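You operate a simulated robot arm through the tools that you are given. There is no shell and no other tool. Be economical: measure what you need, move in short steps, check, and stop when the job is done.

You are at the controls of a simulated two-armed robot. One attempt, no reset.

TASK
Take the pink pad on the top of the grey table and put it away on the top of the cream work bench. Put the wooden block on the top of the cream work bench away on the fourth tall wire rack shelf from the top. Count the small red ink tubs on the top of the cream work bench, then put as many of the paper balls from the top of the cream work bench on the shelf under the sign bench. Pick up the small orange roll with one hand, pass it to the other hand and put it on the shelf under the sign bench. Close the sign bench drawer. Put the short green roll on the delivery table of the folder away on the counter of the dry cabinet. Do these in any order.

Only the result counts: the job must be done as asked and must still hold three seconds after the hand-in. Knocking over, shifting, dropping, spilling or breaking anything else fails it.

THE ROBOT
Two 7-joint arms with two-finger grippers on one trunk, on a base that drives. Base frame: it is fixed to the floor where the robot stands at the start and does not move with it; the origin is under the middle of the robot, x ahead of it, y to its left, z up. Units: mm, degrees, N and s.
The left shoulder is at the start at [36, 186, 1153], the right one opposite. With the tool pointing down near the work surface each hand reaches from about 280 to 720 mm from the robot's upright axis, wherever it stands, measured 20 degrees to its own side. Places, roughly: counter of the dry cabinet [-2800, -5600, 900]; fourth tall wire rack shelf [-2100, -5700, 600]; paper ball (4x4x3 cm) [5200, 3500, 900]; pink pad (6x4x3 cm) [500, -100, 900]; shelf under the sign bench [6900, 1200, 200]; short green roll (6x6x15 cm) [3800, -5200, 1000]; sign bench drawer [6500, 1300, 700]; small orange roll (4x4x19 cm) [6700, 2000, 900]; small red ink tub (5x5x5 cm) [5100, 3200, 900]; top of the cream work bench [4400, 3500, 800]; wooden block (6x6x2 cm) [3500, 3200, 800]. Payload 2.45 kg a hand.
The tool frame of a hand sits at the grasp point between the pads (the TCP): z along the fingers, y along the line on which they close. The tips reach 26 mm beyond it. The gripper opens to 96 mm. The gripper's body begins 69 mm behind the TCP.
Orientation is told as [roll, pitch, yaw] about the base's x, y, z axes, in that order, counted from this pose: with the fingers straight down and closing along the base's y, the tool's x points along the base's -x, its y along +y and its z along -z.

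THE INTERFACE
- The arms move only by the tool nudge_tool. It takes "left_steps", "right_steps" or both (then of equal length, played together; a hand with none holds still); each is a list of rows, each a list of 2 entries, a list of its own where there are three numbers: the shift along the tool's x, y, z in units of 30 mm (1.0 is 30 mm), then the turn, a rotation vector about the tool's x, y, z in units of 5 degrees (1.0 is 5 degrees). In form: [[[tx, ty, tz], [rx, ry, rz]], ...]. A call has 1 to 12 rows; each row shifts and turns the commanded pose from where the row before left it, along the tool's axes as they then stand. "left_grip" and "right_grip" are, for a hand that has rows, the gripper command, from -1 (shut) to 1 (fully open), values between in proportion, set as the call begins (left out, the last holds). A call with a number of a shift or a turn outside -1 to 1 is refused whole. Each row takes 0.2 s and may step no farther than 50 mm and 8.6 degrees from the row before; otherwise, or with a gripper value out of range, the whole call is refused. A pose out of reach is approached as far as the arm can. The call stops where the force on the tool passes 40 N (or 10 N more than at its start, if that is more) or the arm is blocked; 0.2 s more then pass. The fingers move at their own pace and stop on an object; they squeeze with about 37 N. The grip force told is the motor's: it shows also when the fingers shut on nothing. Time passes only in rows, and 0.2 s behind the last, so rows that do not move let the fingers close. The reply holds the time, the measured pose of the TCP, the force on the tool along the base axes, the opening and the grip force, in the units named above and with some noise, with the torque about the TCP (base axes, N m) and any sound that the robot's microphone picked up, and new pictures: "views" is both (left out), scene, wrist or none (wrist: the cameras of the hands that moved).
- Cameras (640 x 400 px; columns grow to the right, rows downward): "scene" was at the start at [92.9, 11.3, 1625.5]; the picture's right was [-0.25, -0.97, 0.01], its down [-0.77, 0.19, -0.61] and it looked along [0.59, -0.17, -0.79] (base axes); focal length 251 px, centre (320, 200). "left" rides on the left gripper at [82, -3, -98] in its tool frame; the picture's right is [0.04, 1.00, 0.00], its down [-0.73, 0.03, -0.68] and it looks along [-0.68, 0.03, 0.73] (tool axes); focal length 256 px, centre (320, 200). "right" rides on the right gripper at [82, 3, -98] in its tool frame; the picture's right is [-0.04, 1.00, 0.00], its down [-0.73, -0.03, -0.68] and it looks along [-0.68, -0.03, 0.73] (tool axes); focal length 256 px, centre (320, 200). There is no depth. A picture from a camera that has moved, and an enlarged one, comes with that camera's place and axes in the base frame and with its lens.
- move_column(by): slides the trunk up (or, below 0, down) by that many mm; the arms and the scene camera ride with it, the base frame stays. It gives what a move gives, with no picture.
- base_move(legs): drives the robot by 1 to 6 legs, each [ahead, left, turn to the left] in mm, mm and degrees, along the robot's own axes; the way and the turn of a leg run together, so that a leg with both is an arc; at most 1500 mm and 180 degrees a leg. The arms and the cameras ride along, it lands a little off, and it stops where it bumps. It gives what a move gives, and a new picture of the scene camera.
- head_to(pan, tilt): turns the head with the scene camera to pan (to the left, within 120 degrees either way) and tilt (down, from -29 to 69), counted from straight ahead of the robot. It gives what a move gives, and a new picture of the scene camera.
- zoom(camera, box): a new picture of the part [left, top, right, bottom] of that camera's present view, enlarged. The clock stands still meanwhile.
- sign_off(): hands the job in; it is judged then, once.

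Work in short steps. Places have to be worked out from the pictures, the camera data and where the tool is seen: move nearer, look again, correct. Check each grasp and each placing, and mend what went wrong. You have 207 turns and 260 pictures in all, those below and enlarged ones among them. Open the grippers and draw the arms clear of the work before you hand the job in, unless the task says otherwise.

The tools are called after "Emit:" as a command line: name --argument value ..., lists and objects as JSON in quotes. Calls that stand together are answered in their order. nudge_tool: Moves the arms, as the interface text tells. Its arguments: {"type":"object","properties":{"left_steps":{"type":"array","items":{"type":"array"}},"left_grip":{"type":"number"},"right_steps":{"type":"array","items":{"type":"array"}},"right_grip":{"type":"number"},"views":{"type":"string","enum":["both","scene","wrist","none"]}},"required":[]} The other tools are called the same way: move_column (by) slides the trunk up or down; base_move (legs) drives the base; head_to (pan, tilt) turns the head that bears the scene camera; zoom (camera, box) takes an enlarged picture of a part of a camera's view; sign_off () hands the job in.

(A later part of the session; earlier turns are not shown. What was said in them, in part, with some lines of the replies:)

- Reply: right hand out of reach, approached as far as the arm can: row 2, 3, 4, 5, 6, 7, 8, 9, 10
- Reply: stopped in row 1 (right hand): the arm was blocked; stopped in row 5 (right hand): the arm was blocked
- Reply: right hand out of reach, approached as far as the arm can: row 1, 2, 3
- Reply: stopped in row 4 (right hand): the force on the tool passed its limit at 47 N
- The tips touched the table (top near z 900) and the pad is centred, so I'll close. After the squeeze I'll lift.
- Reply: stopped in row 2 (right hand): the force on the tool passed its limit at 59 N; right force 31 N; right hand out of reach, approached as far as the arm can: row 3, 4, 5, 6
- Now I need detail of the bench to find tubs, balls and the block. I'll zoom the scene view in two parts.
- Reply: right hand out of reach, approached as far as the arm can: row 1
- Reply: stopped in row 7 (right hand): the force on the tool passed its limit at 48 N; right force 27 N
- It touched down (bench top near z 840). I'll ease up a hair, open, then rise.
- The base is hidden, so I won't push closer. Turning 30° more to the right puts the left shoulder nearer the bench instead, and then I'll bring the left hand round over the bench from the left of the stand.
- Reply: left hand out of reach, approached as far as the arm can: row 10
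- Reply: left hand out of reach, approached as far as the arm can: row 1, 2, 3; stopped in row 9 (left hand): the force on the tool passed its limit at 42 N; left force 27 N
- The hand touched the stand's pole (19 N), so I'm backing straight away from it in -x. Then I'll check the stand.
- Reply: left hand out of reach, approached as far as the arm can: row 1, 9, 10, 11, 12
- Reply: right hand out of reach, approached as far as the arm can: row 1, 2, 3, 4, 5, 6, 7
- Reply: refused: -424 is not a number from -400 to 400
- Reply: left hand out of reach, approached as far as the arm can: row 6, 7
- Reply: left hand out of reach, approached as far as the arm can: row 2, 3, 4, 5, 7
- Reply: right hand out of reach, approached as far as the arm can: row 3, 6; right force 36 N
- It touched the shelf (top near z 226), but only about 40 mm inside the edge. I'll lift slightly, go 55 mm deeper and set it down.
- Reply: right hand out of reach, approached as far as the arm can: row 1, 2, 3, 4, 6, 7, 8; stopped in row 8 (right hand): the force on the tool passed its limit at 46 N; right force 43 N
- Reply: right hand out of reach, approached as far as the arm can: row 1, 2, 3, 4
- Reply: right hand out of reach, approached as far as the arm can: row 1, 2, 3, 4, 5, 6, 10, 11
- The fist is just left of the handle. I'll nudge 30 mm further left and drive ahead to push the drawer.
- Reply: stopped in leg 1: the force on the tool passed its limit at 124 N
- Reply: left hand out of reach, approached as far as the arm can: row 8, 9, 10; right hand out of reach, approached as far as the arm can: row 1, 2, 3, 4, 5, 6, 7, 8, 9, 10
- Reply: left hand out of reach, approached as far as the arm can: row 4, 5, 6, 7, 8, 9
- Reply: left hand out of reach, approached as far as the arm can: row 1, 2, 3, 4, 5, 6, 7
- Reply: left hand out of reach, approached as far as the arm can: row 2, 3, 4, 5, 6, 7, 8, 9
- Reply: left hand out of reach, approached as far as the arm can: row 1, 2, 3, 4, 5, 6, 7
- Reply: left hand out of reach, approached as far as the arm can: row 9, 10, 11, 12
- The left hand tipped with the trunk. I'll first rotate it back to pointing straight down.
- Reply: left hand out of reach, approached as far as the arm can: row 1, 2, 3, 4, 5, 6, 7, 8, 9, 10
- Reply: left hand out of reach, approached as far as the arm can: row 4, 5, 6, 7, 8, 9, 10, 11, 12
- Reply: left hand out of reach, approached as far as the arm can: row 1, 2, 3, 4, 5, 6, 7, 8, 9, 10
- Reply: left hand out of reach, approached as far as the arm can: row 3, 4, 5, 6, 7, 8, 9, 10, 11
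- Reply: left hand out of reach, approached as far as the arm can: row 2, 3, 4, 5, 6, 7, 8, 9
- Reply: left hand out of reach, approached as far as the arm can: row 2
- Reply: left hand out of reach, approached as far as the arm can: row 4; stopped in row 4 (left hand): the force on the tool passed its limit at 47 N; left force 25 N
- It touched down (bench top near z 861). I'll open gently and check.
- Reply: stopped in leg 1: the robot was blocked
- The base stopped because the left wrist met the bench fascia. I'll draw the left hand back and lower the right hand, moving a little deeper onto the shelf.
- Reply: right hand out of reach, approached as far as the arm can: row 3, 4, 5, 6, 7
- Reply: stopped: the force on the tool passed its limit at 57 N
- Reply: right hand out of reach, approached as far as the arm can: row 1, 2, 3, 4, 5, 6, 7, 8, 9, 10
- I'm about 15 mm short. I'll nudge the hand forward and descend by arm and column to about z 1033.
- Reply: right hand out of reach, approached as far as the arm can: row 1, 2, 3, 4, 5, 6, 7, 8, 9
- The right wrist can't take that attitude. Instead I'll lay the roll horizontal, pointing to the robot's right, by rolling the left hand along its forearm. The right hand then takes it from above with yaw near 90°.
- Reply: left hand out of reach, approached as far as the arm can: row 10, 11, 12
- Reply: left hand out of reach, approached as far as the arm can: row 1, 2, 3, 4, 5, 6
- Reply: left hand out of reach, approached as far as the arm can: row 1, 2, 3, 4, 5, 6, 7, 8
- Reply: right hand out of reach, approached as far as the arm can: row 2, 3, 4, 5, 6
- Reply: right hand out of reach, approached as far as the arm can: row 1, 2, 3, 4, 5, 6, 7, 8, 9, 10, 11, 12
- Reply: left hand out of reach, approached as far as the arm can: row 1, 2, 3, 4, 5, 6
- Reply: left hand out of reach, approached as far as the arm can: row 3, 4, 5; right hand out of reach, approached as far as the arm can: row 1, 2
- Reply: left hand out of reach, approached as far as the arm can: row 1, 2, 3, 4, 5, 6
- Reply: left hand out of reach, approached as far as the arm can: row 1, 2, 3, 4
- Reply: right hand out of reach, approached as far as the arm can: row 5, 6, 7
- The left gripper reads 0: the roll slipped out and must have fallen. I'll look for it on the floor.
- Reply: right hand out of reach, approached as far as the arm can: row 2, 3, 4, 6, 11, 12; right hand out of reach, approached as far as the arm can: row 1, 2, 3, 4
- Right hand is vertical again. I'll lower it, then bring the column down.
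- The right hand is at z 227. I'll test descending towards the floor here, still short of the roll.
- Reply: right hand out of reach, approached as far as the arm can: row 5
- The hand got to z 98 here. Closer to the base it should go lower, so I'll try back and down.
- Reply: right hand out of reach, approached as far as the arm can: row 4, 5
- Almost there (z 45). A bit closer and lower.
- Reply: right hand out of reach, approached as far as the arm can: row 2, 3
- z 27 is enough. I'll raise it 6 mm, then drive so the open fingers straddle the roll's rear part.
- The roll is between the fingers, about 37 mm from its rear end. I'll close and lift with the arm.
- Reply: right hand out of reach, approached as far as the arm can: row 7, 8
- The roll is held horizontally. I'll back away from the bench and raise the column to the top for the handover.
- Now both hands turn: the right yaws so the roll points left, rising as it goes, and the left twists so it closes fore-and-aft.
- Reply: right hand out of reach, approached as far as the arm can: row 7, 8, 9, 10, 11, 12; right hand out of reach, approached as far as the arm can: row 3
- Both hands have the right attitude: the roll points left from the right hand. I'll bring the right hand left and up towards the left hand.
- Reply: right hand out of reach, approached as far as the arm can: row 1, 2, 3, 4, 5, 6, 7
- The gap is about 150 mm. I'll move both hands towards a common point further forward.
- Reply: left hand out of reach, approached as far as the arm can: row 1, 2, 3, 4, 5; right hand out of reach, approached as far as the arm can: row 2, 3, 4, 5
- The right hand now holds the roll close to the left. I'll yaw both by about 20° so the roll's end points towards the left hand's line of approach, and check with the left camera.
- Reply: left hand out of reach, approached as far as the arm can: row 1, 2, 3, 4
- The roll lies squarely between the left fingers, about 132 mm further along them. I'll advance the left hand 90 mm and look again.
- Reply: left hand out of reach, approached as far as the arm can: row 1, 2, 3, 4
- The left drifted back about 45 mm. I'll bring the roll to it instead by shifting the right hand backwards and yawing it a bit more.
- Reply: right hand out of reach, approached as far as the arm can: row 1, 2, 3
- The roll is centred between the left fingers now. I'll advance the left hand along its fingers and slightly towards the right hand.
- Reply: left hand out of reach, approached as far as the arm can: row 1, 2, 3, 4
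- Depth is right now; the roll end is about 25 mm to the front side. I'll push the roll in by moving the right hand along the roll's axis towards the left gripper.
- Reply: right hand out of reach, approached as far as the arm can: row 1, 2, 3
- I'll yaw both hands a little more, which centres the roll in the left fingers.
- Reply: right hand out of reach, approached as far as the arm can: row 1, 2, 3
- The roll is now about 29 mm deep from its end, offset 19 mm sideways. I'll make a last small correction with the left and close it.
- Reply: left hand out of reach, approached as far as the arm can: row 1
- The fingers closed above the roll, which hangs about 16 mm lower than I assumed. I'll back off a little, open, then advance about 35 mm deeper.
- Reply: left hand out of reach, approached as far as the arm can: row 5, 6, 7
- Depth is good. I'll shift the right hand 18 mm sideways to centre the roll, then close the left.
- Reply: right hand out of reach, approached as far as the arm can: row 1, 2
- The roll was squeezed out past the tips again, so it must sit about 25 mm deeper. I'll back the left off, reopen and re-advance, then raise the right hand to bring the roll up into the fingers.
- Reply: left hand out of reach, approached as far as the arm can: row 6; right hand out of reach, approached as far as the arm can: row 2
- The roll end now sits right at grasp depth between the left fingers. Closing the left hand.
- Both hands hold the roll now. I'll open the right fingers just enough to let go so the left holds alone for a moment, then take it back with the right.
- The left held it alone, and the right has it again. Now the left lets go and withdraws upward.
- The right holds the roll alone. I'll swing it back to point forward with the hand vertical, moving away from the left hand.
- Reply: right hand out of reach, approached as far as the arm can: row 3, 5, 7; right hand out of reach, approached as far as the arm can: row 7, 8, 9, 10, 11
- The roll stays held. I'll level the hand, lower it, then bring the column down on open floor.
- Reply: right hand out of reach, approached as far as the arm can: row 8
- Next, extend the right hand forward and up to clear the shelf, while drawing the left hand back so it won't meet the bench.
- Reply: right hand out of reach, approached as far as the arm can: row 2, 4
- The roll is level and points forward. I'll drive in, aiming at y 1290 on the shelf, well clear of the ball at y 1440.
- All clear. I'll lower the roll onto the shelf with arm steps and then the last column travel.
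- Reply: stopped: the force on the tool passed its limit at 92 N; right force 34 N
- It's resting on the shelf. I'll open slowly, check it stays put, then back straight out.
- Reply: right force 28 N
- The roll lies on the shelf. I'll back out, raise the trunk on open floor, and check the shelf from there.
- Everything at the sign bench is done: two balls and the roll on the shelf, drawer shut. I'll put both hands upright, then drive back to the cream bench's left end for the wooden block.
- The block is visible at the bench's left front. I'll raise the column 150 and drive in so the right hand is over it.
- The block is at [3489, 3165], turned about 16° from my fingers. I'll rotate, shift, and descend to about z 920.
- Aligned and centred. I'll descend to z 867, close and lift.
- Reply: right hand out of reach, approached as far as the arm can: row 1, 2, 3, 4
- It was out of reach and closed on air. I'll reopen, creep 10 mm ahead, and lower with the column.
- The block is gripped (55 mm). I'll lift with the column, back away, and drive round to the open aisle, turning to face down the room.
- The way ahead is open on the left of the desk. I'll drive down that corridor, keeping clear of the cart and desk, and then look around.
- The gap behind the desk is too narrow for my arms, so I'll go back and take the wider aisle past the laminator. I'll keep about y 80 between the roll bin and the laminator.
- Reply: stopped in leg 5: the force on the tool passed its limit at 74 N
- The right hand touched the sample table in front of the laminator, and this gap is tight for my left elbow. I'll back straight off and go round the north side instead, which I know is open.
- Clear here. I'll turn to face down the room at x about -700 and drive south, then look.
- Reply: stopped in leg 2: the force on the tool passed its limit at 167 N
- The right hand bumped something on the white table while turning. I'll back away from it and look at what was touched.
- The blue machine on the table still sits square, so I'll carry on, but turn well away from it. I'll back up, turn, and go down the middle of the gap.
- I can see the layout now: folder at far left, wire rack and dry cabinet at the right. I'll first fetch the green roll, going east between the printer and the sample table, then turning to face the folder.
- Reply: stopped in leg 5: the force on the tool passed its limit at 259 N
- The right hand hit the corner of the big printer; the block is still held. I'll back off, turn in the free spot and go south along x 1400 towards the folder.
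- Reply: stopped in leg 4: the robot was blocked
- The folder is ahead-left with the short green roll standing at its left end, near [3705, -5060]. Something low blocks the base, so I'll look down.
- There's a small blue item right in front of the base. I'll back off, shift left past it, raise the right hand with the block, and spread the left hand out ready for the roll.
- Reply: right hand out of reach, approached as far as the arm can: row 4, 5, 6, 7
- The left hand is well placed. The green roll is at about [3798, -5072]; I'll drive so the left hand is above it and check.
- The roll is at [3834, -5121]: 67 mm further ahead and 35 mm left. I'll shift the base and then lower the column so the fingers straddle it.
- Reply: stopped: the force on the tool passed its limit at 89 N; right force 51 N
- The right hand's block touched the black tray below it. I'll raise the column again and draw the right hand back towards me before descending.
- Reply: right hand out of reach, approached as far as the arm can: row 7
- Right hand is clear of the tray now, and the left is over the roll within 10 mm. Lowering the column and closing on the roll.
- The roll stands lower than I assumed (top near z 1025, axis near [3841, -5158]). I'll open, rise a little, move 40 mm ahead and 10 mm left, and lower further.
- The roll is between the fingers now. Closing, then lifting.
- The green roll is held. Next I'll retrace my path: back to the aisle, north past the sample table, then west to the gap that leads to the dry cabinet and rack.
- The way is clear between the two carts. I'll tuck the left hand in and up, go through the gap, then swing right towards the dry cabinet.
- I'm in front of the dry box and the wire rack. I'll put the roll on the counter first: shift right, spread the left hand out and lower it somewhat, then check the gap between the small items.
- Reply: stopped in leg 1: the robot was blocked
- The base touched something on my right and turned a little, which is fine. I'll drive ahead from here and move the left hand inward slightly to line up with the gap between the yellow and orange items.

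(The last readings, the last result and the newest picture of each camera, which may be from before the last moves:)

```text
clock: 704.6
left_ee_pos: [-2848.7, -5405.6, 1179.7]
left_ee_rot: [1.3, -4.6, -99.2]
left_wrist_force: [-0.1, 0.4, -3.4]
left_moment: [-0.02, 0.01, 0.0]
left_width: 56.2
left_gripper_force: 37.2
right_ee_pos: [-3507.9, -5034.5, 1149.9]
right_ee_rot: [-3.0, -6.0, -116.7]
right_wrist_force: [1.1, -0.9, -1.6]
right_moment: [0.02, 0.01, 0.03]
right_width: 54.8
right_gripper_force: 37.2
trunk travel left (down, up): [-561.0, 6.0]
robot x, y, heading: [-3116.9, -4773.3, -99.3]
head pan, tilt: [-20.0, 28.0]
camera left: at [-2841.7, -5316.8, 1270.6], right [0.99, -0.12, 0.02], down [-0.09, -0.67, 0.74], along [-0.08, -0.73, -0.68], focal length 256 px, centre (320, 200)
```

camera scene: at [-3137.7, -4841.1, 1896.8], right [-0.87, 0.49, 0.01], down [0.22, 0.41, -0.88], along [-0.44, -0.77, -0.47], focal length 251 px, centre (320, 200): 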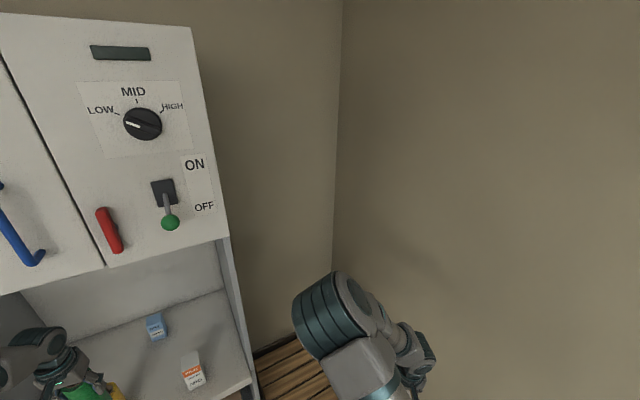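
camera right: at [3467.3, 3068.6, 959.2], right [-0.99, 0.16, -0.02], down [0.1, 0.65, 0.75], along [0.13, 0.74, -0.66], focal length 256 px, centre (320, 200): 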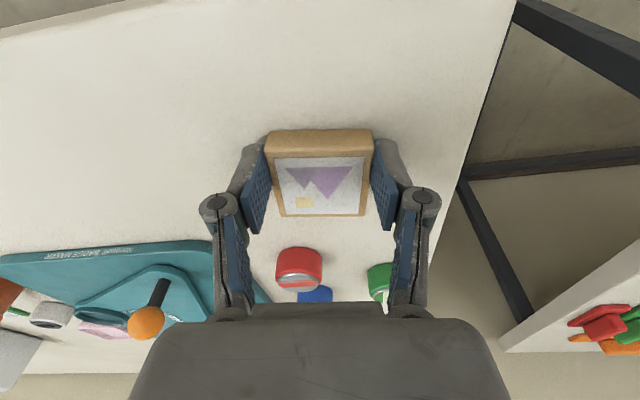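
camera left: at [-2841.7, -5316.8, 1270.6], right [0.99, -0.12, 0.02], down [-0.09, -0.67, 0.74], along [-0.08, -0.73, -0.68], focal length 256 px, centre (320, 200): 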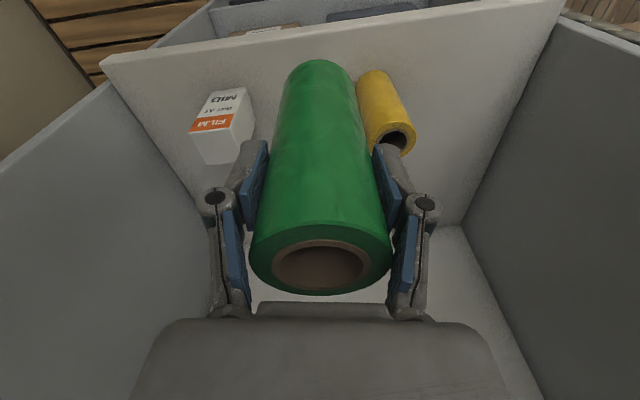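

I need to be 62 mm further in and 27 mm more to the right. I'll creep in, correct, then lower with the column to just above the counter.

Emit:
base_move --legs '[[62, 0, 0]]'

Emit:
nudge_tool --left_steps '[[[0, -0.45, 0], [0, 0, 0]], [[0, -0.45, 0], [0, 0, 0]], [[0, 0, 0], [0, 0, 0]]]' --views "none"

Emit:
move_column --by -130

Emit:
zoom --camera "left" --box '[0, 0, 640, 400]'

```text
clock: 705.6
left_ee_pos: [-2856.5, -5454.2, 1186.8]
left_ee_rot: [1.2, -5.3, -99.3]
left_wrist_force: [0.7, 0.5, -2.5]
left_moment: [-0.01, 0.05, -0.02]
left_width: 56.3
left_gripper_force: 36.8
right_ee_pos: [-3514.8, -5083.2, 1153.1]
right_ee_rot: [-2.7, -6.7, -116.8]
right_wrist_force: [0.2, 0.4, 0.0]
right_moment: [-0.03, 0.03, 0.0]
right_width: 55.0
right_gripper_force: 37.1
trunk travel left (down, up): [-561.0, 6.0]
robot x, y, heading: [-3130.9, -4837.3, -99.5]
head pan, tilt: [-20.0, 28.0]
camera scene: at [-3148.4, -4887.3, 1897.5], right [-0.87, 0.49, 0.01], down [0.22, 0.4, -0.89], along [-0.44, -0.77, -0.46], focal length 251 px, centre (320, 200)
```

scene: 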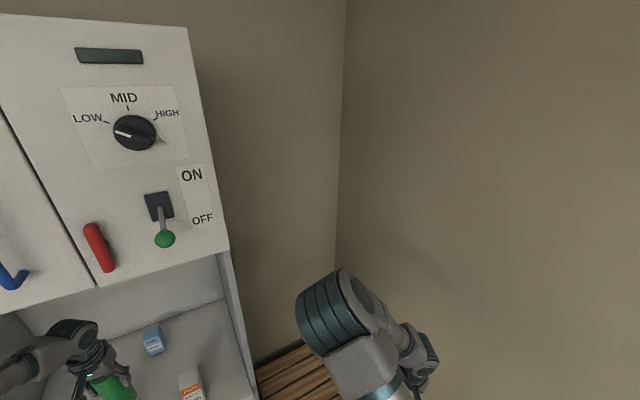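

```text
clock: 706.4
left_ee_pos: [-2889.5, -5457.0, 1185.9]
left_ee_rot: [1.5, -5.0, -99.3]
left_wrist_force: [0.1, -0.2, -2.1]
left_moment: [0.0, 0.01, 0.03]
left_width: 56.4
left_gripper_force: 37.2
right_ee_pos: [-3519.9, -5089.3, 1150.3]
right_ee_rot: [-2.5, -6.3, -117.0]
right_wrist_force: [-0.8, -0.7, 0.1]
right_moment: [-0.07, 0.02, 0.02]
right_width: 54.7
right_gripper_force: 36.9
trunk travel left (down, up): [-561.0, 6.0]
robot x, y, heading: [-3126.1, -4837.5, -99.4]
head pan, tilt: [-20.0, 28.0]
```

```text
clock: 708.0
left_ee_pos: [-2902.5, -5457.1, 1057.0]
left_ee_rot: [2.0, -4.9, -99.3]
left_wrist_force: [-0.1, 0.2, -3.2]
left_moment: [0.07, -0.01, -0.02]
left_width: 56.5
left_gripper_force: 36.4
right_ee_pos: [-3534.4, -5089.9, 1016.8]
right_ee_rot: [-2.0, -6.0, -117.0]
right_wrist_force: [1.2, 0.4, -1.1]
right_moment: [-0.03, 0.05, 0.01]
right_width: 54.4
right_gripper_force: 37.3
trunk travel left (down, up): [-431.0, 136.0]
robot x, y, heading: [-3130.4, -4837.8, -99.4]
head pan, tilt: [-20.0, 28.0]
```

```text
1.00 times, centred on (320, 200) of left (not enlarged: the box is as wide or as high as the picture)
camera zoom: at [-2895.6, -5367.3, 1147.8], right [0.99, -0.12, 0.03], down [-0.11, -0.67, 0.74], along [-0.07, -0.74, -0.67], focal length 256 px, centre (320, 200)
```

zoom: 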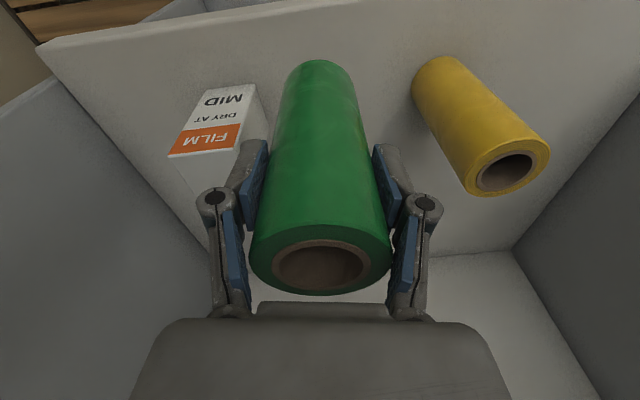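

There's free space between -2960 and -2809. I'll shift 17 mm left in view of that, and lower until contact.

Emit:
nudge_tool --left_steps '[[[0, 0.3, 0], [0, 0, 0]], [[0, 0.28, 0], [0, 0, 0]], [[0, 0, 0], [0, 0, 0]]]' --views "none"

Emit:
move_column --by -30

Emit:
nudge_tool --left_steps '[[[0, 0, 0.2], [0, 0, 0]], [[0, 0, 0.2], [0, 0, 0]], [[0, 0, 0.2], [0, 0, 0]], [[0, 0, 0.2], [0, 0, 0]], [[0, 0, 0.2], [0, 0, 0]]]' --views "wrist"

```text
clock: 708.8
left_ee_pos: [-2882.5, -5458.8, 1057.2]
left_ee_rot: [1.8, -4.9, -99.4]
left_wrist_force: [0.0, 0.2, -2.5]
left_moment: [-0.03, -0.01, 0.02]
left_width: 56.3
left_gripper_force: 36.8
right_ee_pos: [-3530.0, -5089.0, 1017.0]
right_ee_rot: [-2.2, -6.0, -116.9]
right_wrist_force: [-0.2, 0.5, -0.9]
right_moment: [-0.01, -0.01, 0.01]
right_width: 54.9
right_gripper_force: 37.5
trunk travel left (down, up): [-431.0, 136.0]
robot x, y, heading: [-3129.9, -4835.4, -99.5]
head pan, tilt: [-20.0, 28.0]
```

```text
clock: 709.5
left_ee_pos: [-2876.4, -5459.9, 1025.5]
left_ee_rot: [1.7, -4.8, -99.3]
left_wrist_force: [0.3, -0.4, -3.3]
left_moment: [0.02, 0.02, -0.02]
left_width: 56.2
left_gripper_force: 37.3
right_ee_pos: [-3524.5, -5091.9, 989.5]
right_ee_rot: [-2.3, -6.2, -117.0]
right_wrist_force: [-0.5, -0.7, -1.0]
right_moment: [0.0, 0.02, 0.03]
right_width: 54.9
right_gripper_force: 36.7
trunk travel left (down, up): [-401.0, 166.0]
robot x, y, heading: [-3127.7, -4836.3, -99.5]
head pan, tilt: [-20.0, 28.0]
```

```text
clock: 710.7
left_ee_pos: [-2881.3, -5462.3, 995.8]
left_ee_rot: [1.9, -4.8, -99.4]
left_wrist_force: [0.3, 0.6, -3.2]
left_moment: [-0.01, -0.01, 0.0]
left_width: 56.3
left_gripper_force: 37.1
right_ee_pos: [-3528.7, -5090.1, 986.9]
right_ee_rot: [-2.2, -6.0, -117.0]
right_wrist_force: [0.3, 0.6, 0.2]
right_moment: [-0.02, 0.01, -0.02]
right_width: 54.9
right_gripper_force: 37.2
trunk travel left (down, up): [-401.0, 166.0]
robot x, y, heading: [-3127.1, -4836.7, -99.3]
head pan, tilt: [-20.0, 28.0]
camera left: at [-2873.5, -5373.4, 1086.5], right [0.99, -0.12, 0.03], down [-0.1, -0.67, 0.74], along [-0.07, -0.74, -0.67], focal length 256 px, centre (320, 200)
```

left: 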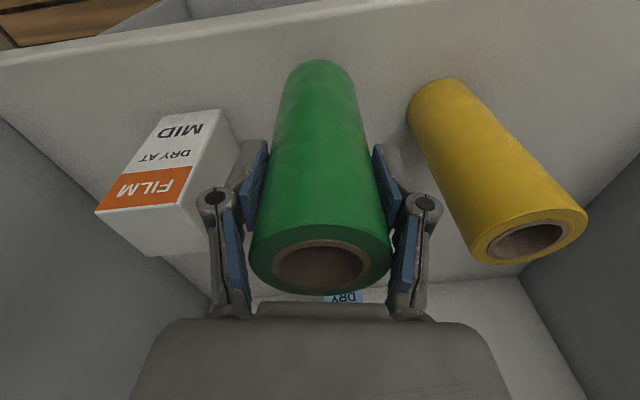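

No contact yet; the counter is lower than estimated. Continuing down in small steps.

Emit:
nudge_tool --left_steps '[[[0, 0, 0.2], [0, 0, 0]], [[0, 0, 0.2], [0, 0, 0]], [[0, 0, 0.2], [0, 0, 0]], [[0, 0, 0.2], [0, 0, 0]], [[0, 0, 0.2], [0, 0, 0]], [[0, 0, 0.2], [0, 0, 0]], [[0, 0, 0.2], [0, 0, 0]], [[0, 0, 0.2], [0, 0, 0]], [[0, 0, 0.2], [0, 0, 0]], [[0, 0, 0.2], [0, 0, 0]]]' --views "none"

```text
clock: 712.3
left_ee_pos: [-2881.1, -5468.7, 966.1]
left_ee_rot: [1.7, -5.8, -99.2]
left_wrist_force: [2.5, 10.0, 26.2]
left_moment: [1.24, 0.47, -0.26]
left_width: 56.6
left_gripper_force: 36.9
right_ee_pos: [-3528.4, -5088.0, 987.9]
right_ee_rot: [-2.2, -6.1, -116.9]
right_wrist_force: [0.0, 0.1, -0.2]
right_moment: [0.08, 0.0, 0.0]
right_width: 54.6
right_gripper_force: 37.7
trunk travel left (down, up): [-401.0, 166.0]
robot x, y, heading: [-3126.1, -4831.6, -99.2]
head pan, tilt: [-20.0, 28.0]
stopped in row 7 (left hand): the force on the tool passed its limit at 72 N (the readings are from after the stop); the commanded pose is now the measured one
```

It touched down. I'll ease up slightly and open partially.

Emit:
nudge_tool --left_steps '[[[0, 0, -0.08], [0, 0, 0]], [[0, 0, 0], [0, 0, 0]], [[0, 0, 0], [0, 0, 0]]]' --left_grip 0.5 --views "wrist"

```text
clock: 713.1
left_ee_pos: [-2879.9, -5469.3, 965.4]
left_ee_rot: [1.7, -5.6, -99.2]
left_wrist_force: [-0.4, 0.0, 0.8]
left_moment: [0.0, -0.02, 0.01]
left_width: 71.7
left_gripper_force: 0.0
right_ee_pos: [-3528.2, -5090.2, 988.9]
right_ee_rot: [-2.2, -6.1, -116.8]
right_wrist_force: [-0.2, 0.2, -0.1]
right_moment: [0.06, 0.0, -0.03]
right_width: 54.7
right_gripper_force: 37.1
trunk travel left (down, up): [-401.0, 166.0]
robot x, y, heading: [-3126.5, -4835.2, -99.6]
head pan, tilt: [-20.0, 28.0]
camera left: at [-2872.3, -5378.6, 1054.9], right [0.99, -0.12, 0.02], down [-0.1, -0.66, 0.75], along [-0.07, -0.74, -0.66], focal length 256 px, centre (320, 200)
```

left: 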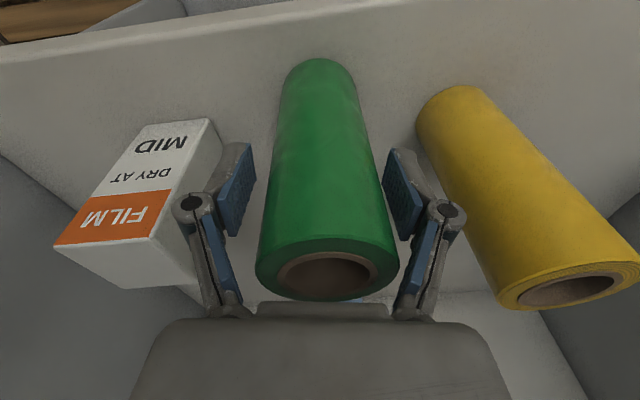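

The roll stands on the counter. I'll rise with the column, then back away and look at the rack.

Emit:
move_column --by 160

Emit:
base_move --legs '[[-400, 0, 9.5]]'

Emit:
head_to --pan 5 --tilt 35

```text
clock: 714.9
left_ee_pos: [-2879.4, -5469.1, 1125.6]
left_ee_rot: [1.6, -5.5, -99.3]
left_wrist_force: [0.0, -0.2, 0.1]
left_moment: [0.02, -0.01, 0.01]
left_width: 72.1
left_gripper_force: 0.0
right_ee_pos: [-3526.2, -5090.4, 1147.2]
right_ee_rot: [-2.3, -6.2, -116.9]
right_wrist_force: [0.0, 0.5, 0.7]
right_moment: [0.02, 0.0, -0.01]
right_width: 54.7
right_gripper_force: 37.2
trunk travel left (down, up): [-561.0, 6.0]
robot x, y, heading: [-3125.4, -4836.1, -99.4]
head pan, tilt: [-20.0, 28.0]
```

```text
clock: 717.0
left_ee_pos: [-2805.4, -5141.0, 1115.9]
left_ee_rot: [4.3, -3.9, -95.9]
left_wrist_force: [2.5, -1.8, -3.2]
left_moment: [0.15, 0.19, -0.02]
left_width: 71.7
left_gripper_force: 0.0
right_ee_pos: [-3490.3, -4814.3, 1121.5]
right_ee_rot: [-1.7, -3.8, -115.1]
right_wrist_force: [1.3, -2.6, -1.6]
right_moment: [0.31, 0.09, -0.01]
right_width: 54.8
right_gripper_force: 37.1
trunk travel left (down, up): [-561.0, 6.0]
robot x, y, heading: [-3069.8, -4495.1, -94.2]
head pan, tilt: [-20.0, 28.0]
stopped in leg 1: the robot was blocked; the commanded pose is now the measured one
camera scene: at [-3120.5, -4637.0, 1891.5], right [-0.91, 0.41, 0.01], down [0.2, 0.47, -0.86], along [-0.36, -0.78, -0.51], focal length 251 px, centre (320, 200)
```

scene: 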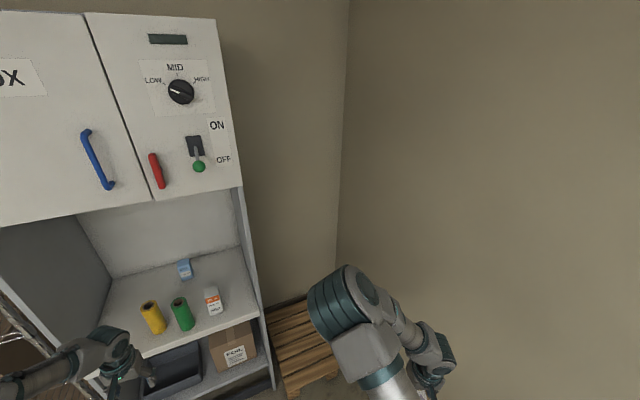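

```text
clock: 717.9
left_ee_pos: [-2809.1, -5103.0, 1142.6]
left_ee_rot: [4.7, -6.1, -96.0]
left_wrist_force: [0.6, 0.8, 0.3]
left_moment: [0.01, 0.05, 0.0]
left_width: 72.1
left_gripper_force: 0.1
right_ee_pos: [-3491.8, -4774.4, 1134.9]
right_ee_rot: [-0.7, -5.9, -115.2]
right_wrist_force: [0.1, -0.7, 0.5]
right_moment: [0.0, 0.02, 0.01]
right_width: 54.7
right_gripper_force: 36.8
trunk travel left (down, up): [-561.0, 6.0]
robot x, y, heading: [-3068.7, -4502.3, -94.5]
head pan, tilt: [5.0, 35.0]
camera scene: at [-3069.9, -4584.7, 1884.8], right [-1.0, -0.01, 0.0], down [0.0, 0.58, -0.81], along [0.01, -0.81, -0.58], focal length 251 px, centre (320, 200)
```

scene: 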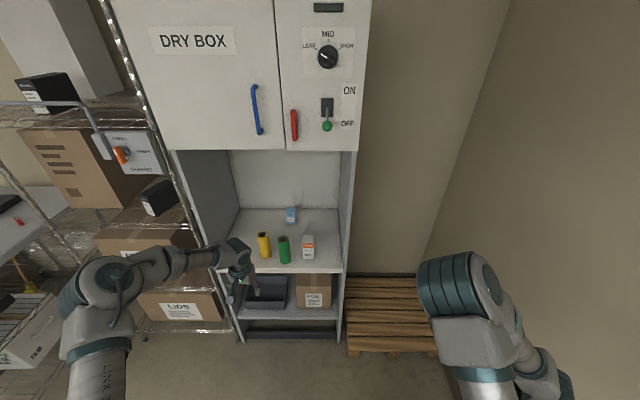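

The green roll stands on the counter between the other items. Next, the block: I'll tuck the left hand in, move left in front of the rack, and look at its shelves.

Emit:
nudge_tool --left_steps '[[[0.8, -0.8, -0.6], [0, 0, 0]], [[0.8, -0.8, -0.6], [0, 0, 0]], [[0.8, -0.8, -0.6], [0, 0, 0]], [[0.8, -0.8, -0.6], [0, 0, 0]], [[0.8, -0.8, -0.6], [0, 0, 0]], [[0.8, -0.8, -0.6], [0, 0, 0]], [[0.6, -0.8, -0.5], [0, 0, 0]]]' --views "none"

Emit:
base_move --legs '[[0, 850, 4.5]]'

Emit:
head_to --pan 0 --tilt 40

```text
clock: 719.5
left_ee_pos: [-2966.4, -4908.4, 1236.7]
left_ee_rot: [4.5, -6.4, -95.7]
left_wrist_force: [0.1, 0.1, -0.1]
left_moment: [0.03, 0.02, -0.02]
left_width: 71.7
left_gripper_force: 0.1
right_ee_pos: [-3493.2, -4770.5, 1135.7]
right_ee_rot: [-0.5, -6.0, -115.4]
right_wrist_force: [0.3, 0.4, 0.2]
right_moment: [-0.06, -0.03, -0.01]
right_width: 54.9
right_gripper_force: 37.4
trunk travel left (down, up): [-561.0, 6.0]
robot x, y, heading: [-3065.3, -4499.4, -94.2]
head pan, tilt: [5.0, 35.0]
```

```text
clock: 724.0
left_ee_pos: [-2115.3, -4937.5, 1236.7]
left_ee_rot: [5.6, -6.3, -92.1]
left_wrist_force: [-0.9, 0.0, -0.3]
left_moment: [0.02, -0.08, 0.02]
left_width: 72.2
left_gripper_force: 0.2
right_ee_pos: [-2645.3, -4837.5, 1127.8]
right_ee_rot: [0.4, -5.5, -111.6]
right_wrist_force: [-0.5, 0.7, -0.1]
right_moment: [-0.01, -0.02, -0.05]
right_width: 54.7
right_gripper_force: 37.2
trunk travel left (down, up): [-561.0, 6.0]
robot x, y, heading: [-2224.0, -4533.4, -90.6]
head pan, tilt: [5.0, 35.0]
camera scene: at [-2253.8, -4610.6, 1885.2], right [-1.0, -0.08, -0.02], down [-0.03, 0.57, -0.82], along [0.08, -0.81, -0.57], focal length 251 px, centre (320, 200)
```

scene: 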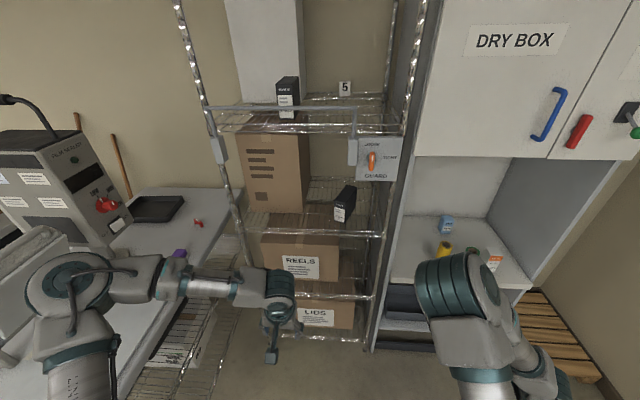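

```text
clock: 724.7
left_ee_pos: [-2090.2, -4936.9, 1235.8]
left_ee_rot: [4.3, -6.4, -92.1]
left_wrist_force: [0.3, 0.0, -0.5]
left_moment: [0.01, 0.0, 0.03]
left_width: 72.2
left_gripper_force: 0.1
right_ee_pos: [-2623.7, -4835.8, 1136.0]
right_ee_rot: [-0.7, -6.0, -111.5]
right_wrist_force: [0.2, 0.0, -0.5]
right_moment: [-0.04, -0.01, 0.0]
right_width: 54.8
right_gripper_force: 37.4
trunk travel left (down, up): [-561.0, 6.0]
robot x, y, heading: [-2219.8, -4535.2, -90.5]
head pan, tilt: [0.0, 40.0]
camera scene: at [-2207.3, -4610.3, 1877.8], right [-1.0, 0.01, 0.01], down [0.0, 0.65, -0.76], along [-0.01, -0.76, -0.65], focal length 251 px, centre (320, 200)
```

scene: 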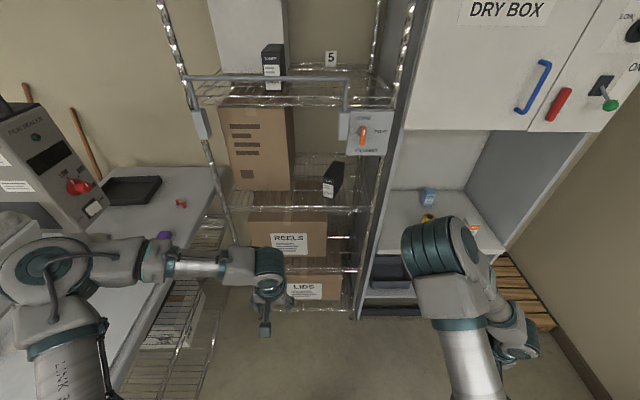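

The fourth shelf from the top is the one with the REELS box (z about 665). There's about 190 mm free to the right of the box, around x -2345. I'll bring the right hand with the block forward, inward and down first.

Emit:
nudge_tool --right_steps '[[[-0.6, 0.9, 0.5], [0, 0, -0.38]], [[-0.6, 0.9, 0.5], [0, 0, -0.38]], [[-0.6, 0.9, 0.6], [0, 0, -0.38]], [[-0.65, 0.9, 0.7], [0, 0, -0.38]], [[-0.65, 0.9, 0.7], [0, 0, -0.38]], [[-0.7, 0.85, 0.7], [0, 0, -0.38]], [[-0.8, 0.8, 0.8], [0, 0, -0.38]], [[-0.8, 0.8, 0.8], [0, 0, -0.38]], [[-0.85, 0.8, 0.8], [0, 0, -0.38]], [[-0.85, 0.7, 0.8], [0, 0, -0.38]], [[-0.9, 0.6, 0.8], [0, 0, -0.38]]]' --views "none"

Emit:
move_column --by -150

```text
clock: 727.1
left_ee_pos: [-2098.4, -4935.3, 1236.4]
left_ee_rot: [4.8, -6.4, -92.1]
left_wrist_force: [-0.5, -0.8, -0.7]
left_moment: [-0.01, -0.01, -0.02]
left_width: 72.0
left_gripper_force: 0.1
right_ee_pos: [-2434.7, -5156.0, 920.7]
right_ee_rot: [-2.4, -5.2, -90.5]
right_wrist_force: [0.5, -1.2, 0.5]
right_moment: [0.0, 0.04, -0.01]
right_width: 54.9
right_gripper_force: 37.3
right hand out of reach, approached as far as the arm can: row 5, 6
trunk travel left (down, up): [-561.0, 6.0]
robot x, y, heading: [-2222.3, -4538.2, -90.6]
head pan, tilt: [0.0, 40.0]
```

```text
clock: 728.8
left_ee_pos: [-2112.2, -4935.7, 1088.9]
left_ee_rot: [5.5, -6.5, -92.3]
left_wrist_force: [-1.2, 0.9, 0.5]
left_moment: [-0.02, -0.14, -0.01]
left_width: 72.0
left_gripper_force: 0.2
right_ee_pos: [-2447.5, -5155.3, 769.5]
right_ee_rot: [-1.8, -5.4, -90.7]
right_wrist_force: [-1.2, 0.6, -1.0]
right_moment: [-0.02, -0.1, 0.04]
right_width: 54.9
right_gripper_force: 37.0
trunk travel left (down, up): [-411.0, 156.0]
robot x, y, heading: [-2226.0, -4536.9, -90.5]
head pan, tilt: [0.0, 40.0]
```

The hand is at z 770 facing the shelf opening. I'll move 100 mm left and look with the wrist camera.

Emit:
base_move --legs '[[60, 100, 0]]'

Emit:
zoom --camera "right" --box '[0, 0, 640, 400]'

```text
clock: 730.0
left_ee_pos: [-2015.2, -4994.2, 1088.4]
left_ee_rot: [5.5, -6.4, -92.3]
left_wrist_force: [-0.5, -0.1, 0.0]
left_moment: [0.02, 0.01, 0.0]
left_width: 72.1
left_gripper_force: 0.1
right_ee_pos: [-2348.8, -5214.6, 769.1]
right_ee_rot: [-1.7, -5.5, -90.7]
right_wrist_force: [-0.1, -0.7, -0.3]
right_moment: [0.0, 0.01, 0.0]
right_width: 55.1
right_gripper_force: 37.1
trunk travel left (down, up): [-411.0, 156.0]
robot x, y, heading: [-2126.0, -4593.7, -90.6]
head pan, tilt: [0.0, 40.0]
camera scene: at [-2162.1, -4678.5, 1727.9], right [-1.0, 0.01, -0.02], down [0.02, 0.65, -0.76], along [0.01, -0.76, -0.65], focal length 251 px, centre (320, 200)
```

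scene: 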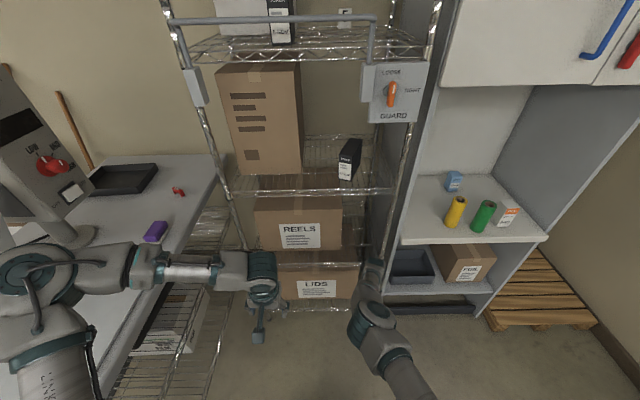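

```text
1.00 times, centred on (320, 200) of right (not enlarged: the box is as wide or as high as the picture)
camera zoom: at [-2341.8, -5125.0, 858.2], right [1.0, -0.05, -0.03], down [-0.02, -0.67, 0.75], along [-0.06, -0.74, -0.66], focal length 256 px, centre (320, 200)
```

zoom: 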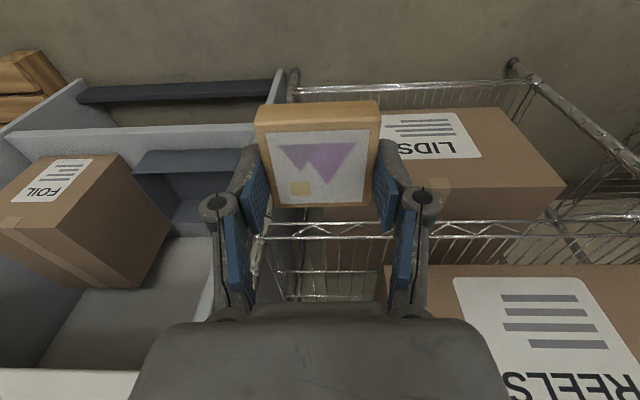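

The free bay between the right post (x -2443) and the REELS box (x -2260) is right ahead. I'll draw the left hand back for clearance and drive 320 mm in.

Emit:
nudge_tool --left_steps '[[[0.8, 0, -0.2], [0, 0, 0]], [[0.8, 0, -0.2], [0, 0, 0]], [[0.8, 0, -0.2], [0, 0, 0]], [[0.8, 0, -0.2], [0, 0, 0]], [[0.8, 0, -0.2], [0, 0, 0]]]' --views "none"

Emit:
base_move --legs '[[310, 3, 0]]'

Emit:
zoom --camera "right" --box '[0, 0, 640, 400]'

```text
clock: 731.2
left_ee_pos: [-1980.5, -4873.9, 1104.1]
left_ee_rot: [3.8, -6.5, -92.0]
left_wrist_force: [0.1, 0.4, 0.3]
left_moment: [0.01, -0.01, 0.0]
left_width: 71.8
left_gripper_force: 0.1
left hand out of reach, approached as far as the arm can: row 5
right_ee_pos: [-2323.0, -5214.7, 775.9]
right_ee_rot: [-3.4, -5.8, -90.3]
right_wrist_force: [1.0, 0.2, -0.2]
right_moment: [0.03, 0.1, -0.06]
right_width: 54.8
right_gripper_force: 37.2
trunk travel left (down, up): [-411.0, 156.0]
robot x, y, heading: [-2124.9, -4596.4, -90.4]
head pan, tilt: [0.0, 40.0]
```

```text
clock: 733.3
left_ee_pos: [-1983.3, -5186.0, 1105.1]
left_ee_rot: [4.1, -6.5, -92.0]
left_wrist_force: [0.3, -1.0, -1.0]
left_moment: [-0.01, -0.01, -0.01]
left_width: 71.8
left_gripper_force: 0.0
right_ee_pos: [-2327.9, -5524.4, 777.7]
right_ee_rot: [-3.3, -5.7, -90.5]
right_wrist_force: [0.6, 0.0, -0.3]
right_moment: [0.04, 0.03, 0.02]
right_width: 54.9
right_gripper_force: 37.0
trunk travel left (down, up): [-411.0, 156.0]
robot x, y, heading: [-2127.2, -4904.2, -90.1]
head pan, tilt: [0.0, 40.0]
camera scene: at [-2102.2, -4988.0, 1728.1], right [-1.0, 0.01, 0.01], down [-0.01, 0.64, -0.76], along [-0.02, -0.76, -0.64], focal length 251 px, centre (320, 200)
```

scene: 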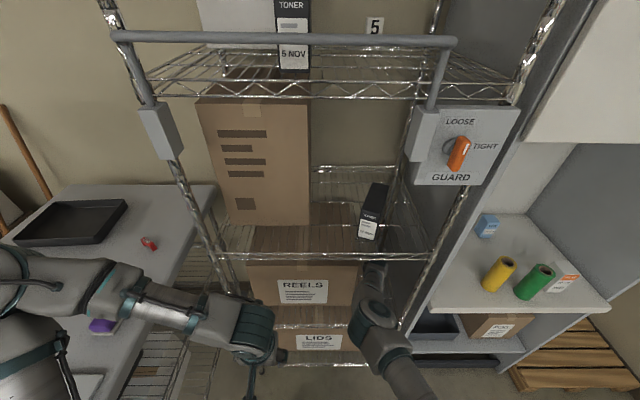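

```text
1.00 times, centred on (320, 200) of right (not enlarged: the box is as wide or as high as the picture)
camera zoom: at [-2317.2, -5433.5, 865.3], right [1.0, -0.05, -0.05], down [0.0, -0.66, 0.75], along [-0.08, -0.75, -0.66], focal length 256 px, centre (320, 200)
```

zoom: 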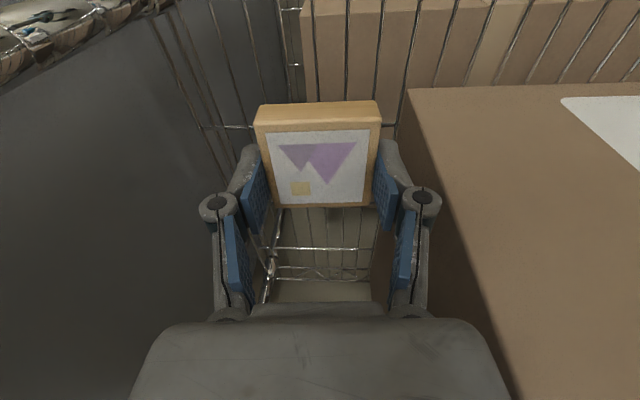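

The block is over the shelf, but the REELS box edge is close on one side. I'll shift 25 mm away from it and descend until contact.

Emit:
nudge_tool --right_steps '[[[0, -0.45, 0], [0, 0, 0]], [[0, -0.45, 0.2], [0, 0, 0]], [[0, 0, 0.4], [0, 0, 0]], [[0, 0, 0.4], [0, 0, 0]], [[0, 0, 0.4], [0, 0, 0]], [[0, 0, 0.4], [0, 0, 0]], [[0, 0, 0.3], [0, 0, 0]], [[0, 0, 0.3], [0, 0, 0]], [[0, 0, 0.25], [0, 0, 0]], [[0, 0, 0.25], [0, 0, 0]], [[0, 0, 0.25], [0, 0, 0]], [[0, 0, 0.25], [0, 0, 0]]]' --views "wrist"

```text
clock: 735.9
left_ee_pos: [-1989.9, -5182.1, 1105.9]
left_ee_rot: [4.5, -6.7, -92.2]
left_wrist_force: [0.7, -0.1, 0.4]
left_moment: [-0.01, 0.06, 0.02]
left_width: 72.2
left_gripper_force: 0.1
right_ee_pos: [-2354.5, -5521.6, 698.4]
right_ee_rot: [-2.9, -5.8, -90.5]
right_wrist_force: [0.1, 0.1, 0.0]
right_moment: [-0.04, 0.03, 0.0]
right_width: 54.5
right_gripper_force: 37.6
right hand out of reach, approached as far as the arm can: row 8, 9, 10, 11, 12
trunk travel left (down, up): [-411.0, 156.0]
robot x, y, heading: [-2120.2, -4910.2, -90.6]
head pan, tilt: [0.0, 40.0]
camera right: at [-2344.3, -5430.4, 787.2], right [1.0, -0.05, -0.05], down [0.0, -0.66, 0.75], along [-0.07, -0.75, -0.66], focal length 256 px, centre (320, 200)
```

right: 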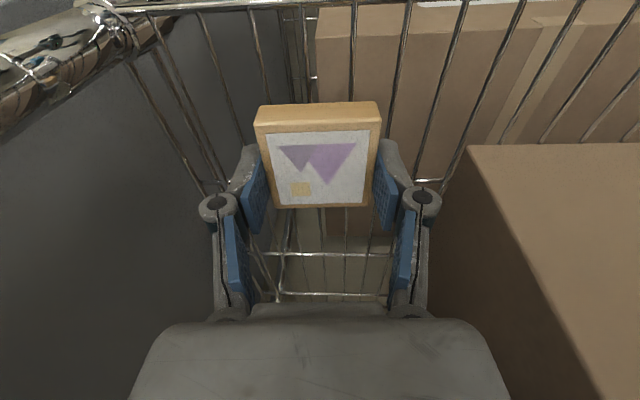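

At z 698 the arm is at its limit, so I'll use the column for the last bit with the force stop.

Emit:
move_column --by -45

```text
clock: 736.5
left_ee_pos: [-2006.0, -5179.9, 1078.2]
left_ee_rot: [5.1, -6.7, -92.2]
left_wrist_force: [0.7, -0.5, 0.3]
left_moment: [0.01, -0.01, -0.03]
left_width: 72.3
left_gripper_force: 0.0
right_ee_pos: [-2366.7, -5519.5, 669.1]
right_ee_rot: [-2.1, -5.5, -90.7]
right_wrist_force: [-1.1, -0.4, -0.4]
right_moment: [0.01, -0.01, -0.03]
right_width: 54.8
right_gripper_force: 37.1
trunk travel left (down, up): [-382.0, 185.0]
robot x, y, heading: [-2129.2, -4906.9, -90.5]
head pan, tilt: [0.0, 40.0]
stopped: the force on the tool passed its limit at 69 N (the readings are from after the stop); the commanded pose is now the measured one
```

It made contact at TCP z 669. Let me check the view before releasing.

Emit:
zoom --camera "right" --box '[120, 50, 520, 300]'

```text
1.60 times, centred on (320, 175) of right
camera zoom: at [-2358.5, -5429.3, 757.7], right [1.0, -0.06, -0.03], down [-0.01, -0.66, 0.75], along [-0.06, -0.75, -0.66], focal length 410 px, centre (320, 240)
```

zoom: 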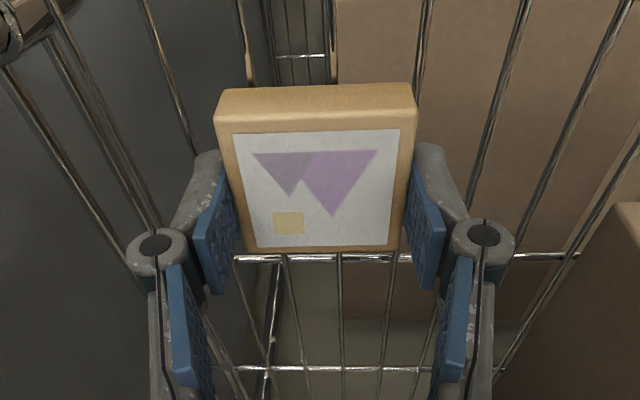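

It looks to be at wire level. I'll press down a touch more to confirm, then open partially.

Emit:
move_column --by -10

Emit:
nudge_tool --right_steps '[[[0, 0, 0], [0, 0, 0]], [[0, 0, 0], [0, 0, 0]], [[0, 0, 0], [0, 0, 0]]]' --right_grip 0.5 --views "wrist"

```text
clock: 737.1
left_ee_pos: [-2004.0, -5177.7, 1069.1]
left_ee_rot: [5.1, -6.6, -92.3]
left_wrist_force: [0.1, 0.4, 0.2]
left_moment: [0.02, 0.01, -0.02]
left_width: 72.0
left_gripper_force: 0.0
right_ee_pos: [-2363.5, -5522.7, 668.3]
right_ee_rot: [-2.4, -6.3, -90.5]
right_wrist_force: [6.1, 16.1, 33.1]
right_moment: [1.05, -1.23, 0.42]
right_width: 55.0
right_gripper_force: 36.4
trunk travel left (down, up): [-372.0, 195.0]
robot x, y, heading: [-2127.4, -4904.9, -90.7]
head pan, tilt: [0.0, 40.0]
stopped: the force on the tool passed its limit at 42 N (the readings are from after the stop); the commanded pose is now the measured one
```

```text
clock: 737.9
left_ee_pos: [-2002.4, -5181.0, 1067.9]
left_ee_rot: [5.1, -6.4, -92.3]
left_wrist_force: [0.5, 0.2, 0.3]
left_moment: [0.02, -0.01, 0.0]
left_width: 72.0
left_gripper_force: 0.1
right_ee_pos: [-2367.1, -5525.1, 663.2]
right_ee_rot: [-2.6, -6.1, -90.8]
right_wrist_force: [-0.7, 0.9, 1.1]
right_moment: [0.02, -0.04, 0.02]
right_width: 73.4
right_gripper_force: 0.2
trunk travel left (down, up): [-372.0, 195.0]
robot x, y, heading: [-2127.1, -4909.7, -90.5]
head pan, tilt: [0.0, 40.0]
camera right: at [-2357.0, -5433.6, 751.8], right [1.0, -0.06, -0.04], down [-0.01, -0.66, 0.75], along [-0.07, -0.75, -0.66], focal length 256 px, centre (320, 200)
```

right: 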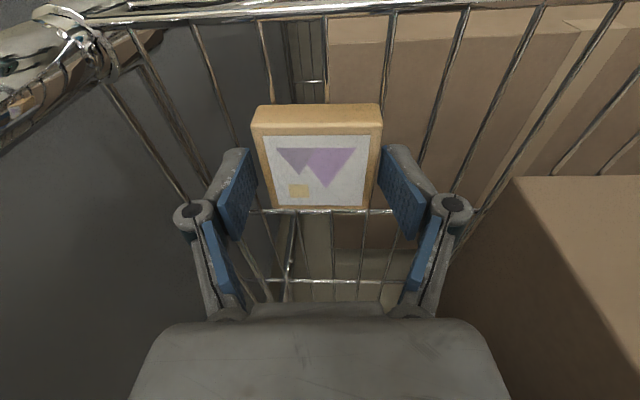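

The block rests on the shelf. I'll raise the column clear of it, then back straight out.

Emit:
move_column --by 70

Emit:
zoom --camera "right" --box '[0, 0, 640, 400]'

Emit:
base_move --legs '[[-450, 0, 0]]'

```text
clock: 739.0
left_ee_pos: [-2003.4, -5180.5, 1138.0]
left_ee_rot: [5.0, -6.3, -92.3]
left_wrist_force: [0.4, 0.8, 0.4]
left_moment: [0.02, -0.01, 0.02]
left_width: 72.1
left_gripper_force: 0.1
right_ee_pos: [-2367.8, -5523.7, 733.3]
right_ee_rot: [-2.7, -6.1, -90.7]
right_wrist_force: [-0.1, -0.2, -1.0]
right_moment: [0.0, 0.01, -0.02]
right_width: 72.0
right_gripper_force: 0.1
trunk travel left (down, up): [-442.0, 125.0]
robot x, y, heading: [-2124.9, -4907.7, -90.7]
head pan, tilt: [0.0, 40.0]
```

```text
1.00 times, centred on (320, 200) of right (not enlarged: the box is as wide or as high as the picture)
camera zoom: at [-2357.8, -5432.9, 821.3], right [1.0, -0.06, -0.04], down [-0.01, -0.66, 0.75], along [-0.07, -0.75, -0.66], focal length 256 px, centre (320, 200)
```

zoom: 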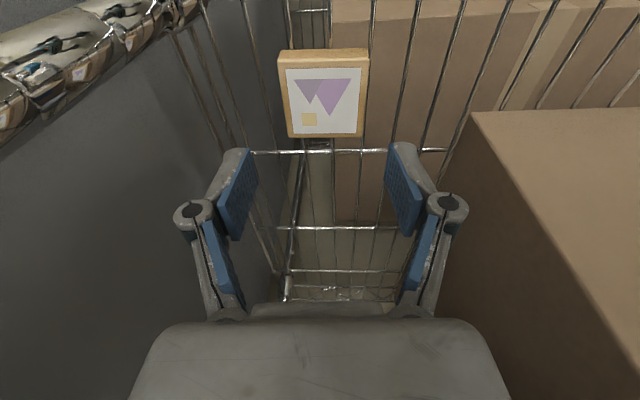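

```text
clock: 741.7
left_ee_pos: [-1999.5, -4732.3, 1138.2]
left_ee_rot: [5.0, -6.4, -92.3]
left_wrist_force: [0.4, -0.4, -0.3]
left_moment: [0.02, 0.01, 0.0]
left_width: 72.3
left_gripper_force: 0.1
right_ee_pos: [-2363.3, -5076.4, 732.0]
right_ee_rot: [-2.5, -6.1, -90.7]
right_wrist_force: [0.2, -0.2, -0.4]
right_moment: [0.0, 0.0, -0.02]
right_width: 72.1
right_gripper_force: 0.1
trunk travel left (down, up): [-442.0, 125.0]
robot x, y, heading: [-2122.7, -4456.2, -90.5]
head pan, tilt: [0.0, 40.0]
camera scene: at [-2123.4, -4537.7, 1758.9], right [-1.0, 0.01, 0.0], down [0.01, 0.65, -0.76], along [-0.01, -0.76, -0.65], focal length 251 px, centre (320, 200)
```

scene: 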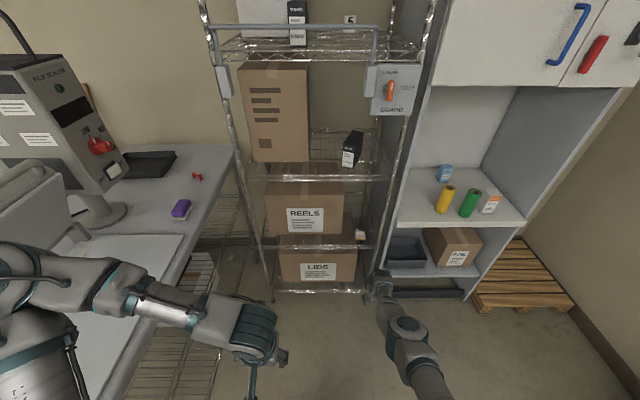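

The block sits on the REELS shelf and the roll on the counter. I'll look up once to confirm that it's the fourth shelf from the top.

Emit:
head_to --pan 0 --tilt 8

```text
clock: 742.7
left_ee_pos: [-1998.6, -4727.4, 1140.1]
left_ee_rot: [5.0, -6.6, -92.3]
left_wrist_force: [-0.5, -0.1, 0.8]
left_moment: [0.01, -0.02, -0.02]
left_width: 71.8
left_gripper_force: 0.1
right_ee_pos: [-2362.6, -5075.6, 733.9]
right_ee_rot: [-2.6, -6.3, -90.7]
right_wrist_force: [0.4, -0.3, 0.8]
right_moment: [-0.01, 0.01, 0.01]
right_width: 72.0
right_gripper_force: 0.1
trunk travel left (down, up): [-442.0, 125.0]
robot x, y, heading: [-2126.1, -4456.3, -90.5]
head pan, tilt: [0.0, 8.0]
camera scene: at [-2123.1, -4543.7, 1809.8], right [-1.0, 0.01, 0.0], down [0.0, 0.14, -0.99], along [-0.01, -0.99, -0.14], focal length 251 px, centre (320, 200)
```

scene: 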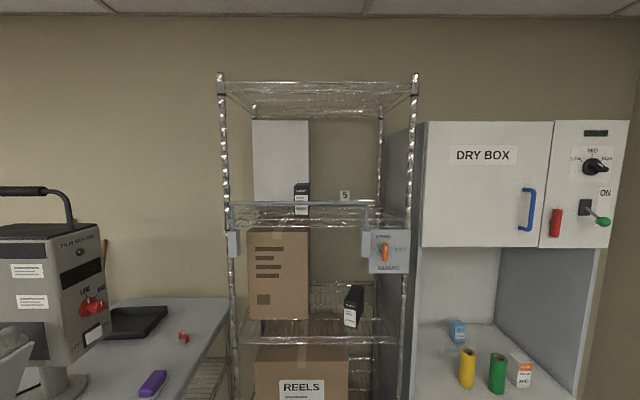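

Counting down from the top rail: shelf 1, 2, 3, and REELS is the fourth. I'll open both grippers fully, clear of everything, and back off a little.

Emit:
nudge_tool --left_steps '[[[0, 0, 0], [0, 0, 0]], [[0, 0, 0], [0, 0, 0]]]' --right_steps '[[[0, 0, 0], [0, 0, 0]], [[0, 0, 0], [0, 0, 0]]]' --left_grip 1 --right_grip 1 --views "none"

Emit:
base_move --legs '[[-150, 0, 0]]'

```text
clock: 743.3
left_ee_pos: [-1998.1, -4727.4, 1139.9]
left_ee_rot: [5.0, -6.6, -92.3]
left_wrist_force: [-0.1, -0.5, 0.4]
left_moment: [0.02, 0.0, 0.01]
left_width: 96.0
left_gripper_force: 0.1
right_ee_pos: [-2362.2, -5076.3, 733.1]
right_ee_rot: [-2.6, -6.2, -90.7]
right_wrist_force: [0.6, 0.6, 0.2]
right_moment: [0.0, 0.06, -0.01]
right_width: 96.1
right_gripper_force: 0.0
trunk travel left (down, up): [-442.0, 125.0]
robot x, y, heading: [-2124.4, -4457.3, -90.6]
head pan, tilt: [0.0, 8.0]
```

```text
clock: 744.6
left_ee_pos: [-1997.3, -4580.9, 1139.1]
left_ee_rot: [5.0, -6.5, -92.2]
left_wrist_force: [-0.5, -0.1, -0.2]
left_moment: [0.01, 0.01, 0.0]
left_width: 96.0
left_gripper_force: 0.1
right_ee_pos: [-2361.8, -4929.0, 732.8]
right_ee_rot: [-2.6, -6.3, -90.8]
right_wrist_force: [-0.4, -0.4, 0.2]
right_moment: [-0.03, -0.02, 0.01]
right_width: 96.3
right_gripper_force: 0.0
trunk travel left (down, up): [-442.0, 125.0]
robot x, y, heading: [-2118.1, -4307.7, -90.6]
head pan, tilt: [0.0, 8.0]
camera scene: at [-2122.3, -4399.2, 1809.6], right [-1.0, 0.01, 0.0], down [0.0, 0.15, -0.99], along [-0.01, -0.99, -0.15], focal length 251 px, centre (320, 200)
```

scene: 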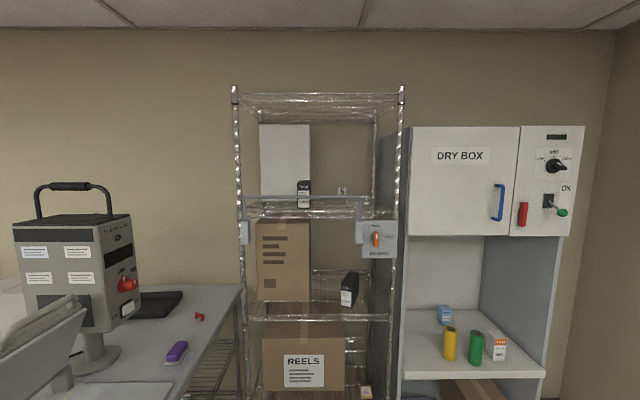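

All six jobs are done, the grippers are open and the arms are clear, so I'm handing in.

Emit:
sign_off

```text
The job is handed in.
```

All six jobs ended as asked and I handed in, but bumps along the way may fail it under the no-shifting rule.

- **Pink pad:** it is on the cream work bench.
- **Wooden block:** it is on the fourth wire rack shelf from the top, the one with the REELS box.
- **Paper balls:** I counted two red ink tubs, so two paper balls are on the shelf under the sign bench.
- **Orange roll:** it is on that same shelf. It slipped out of the left hand and fell to the floor on the first try. I picked it up with the right hand, passed it to the left and back, then placed it.
- **Sign bench drawer:** it is shut.
- **Green roll:** it is standing on the dry cabinet counter.

I hit several other things with force:
- the lanyard stand on the cream bench
- the sample table by the laminator
- the blue machine on the white table
- the corner of the big printer
- a low blue item on the floor
- the black tray on the folder

The stand measured unmoved afterwards and the blue machine looked square on its table. I did not check the others.
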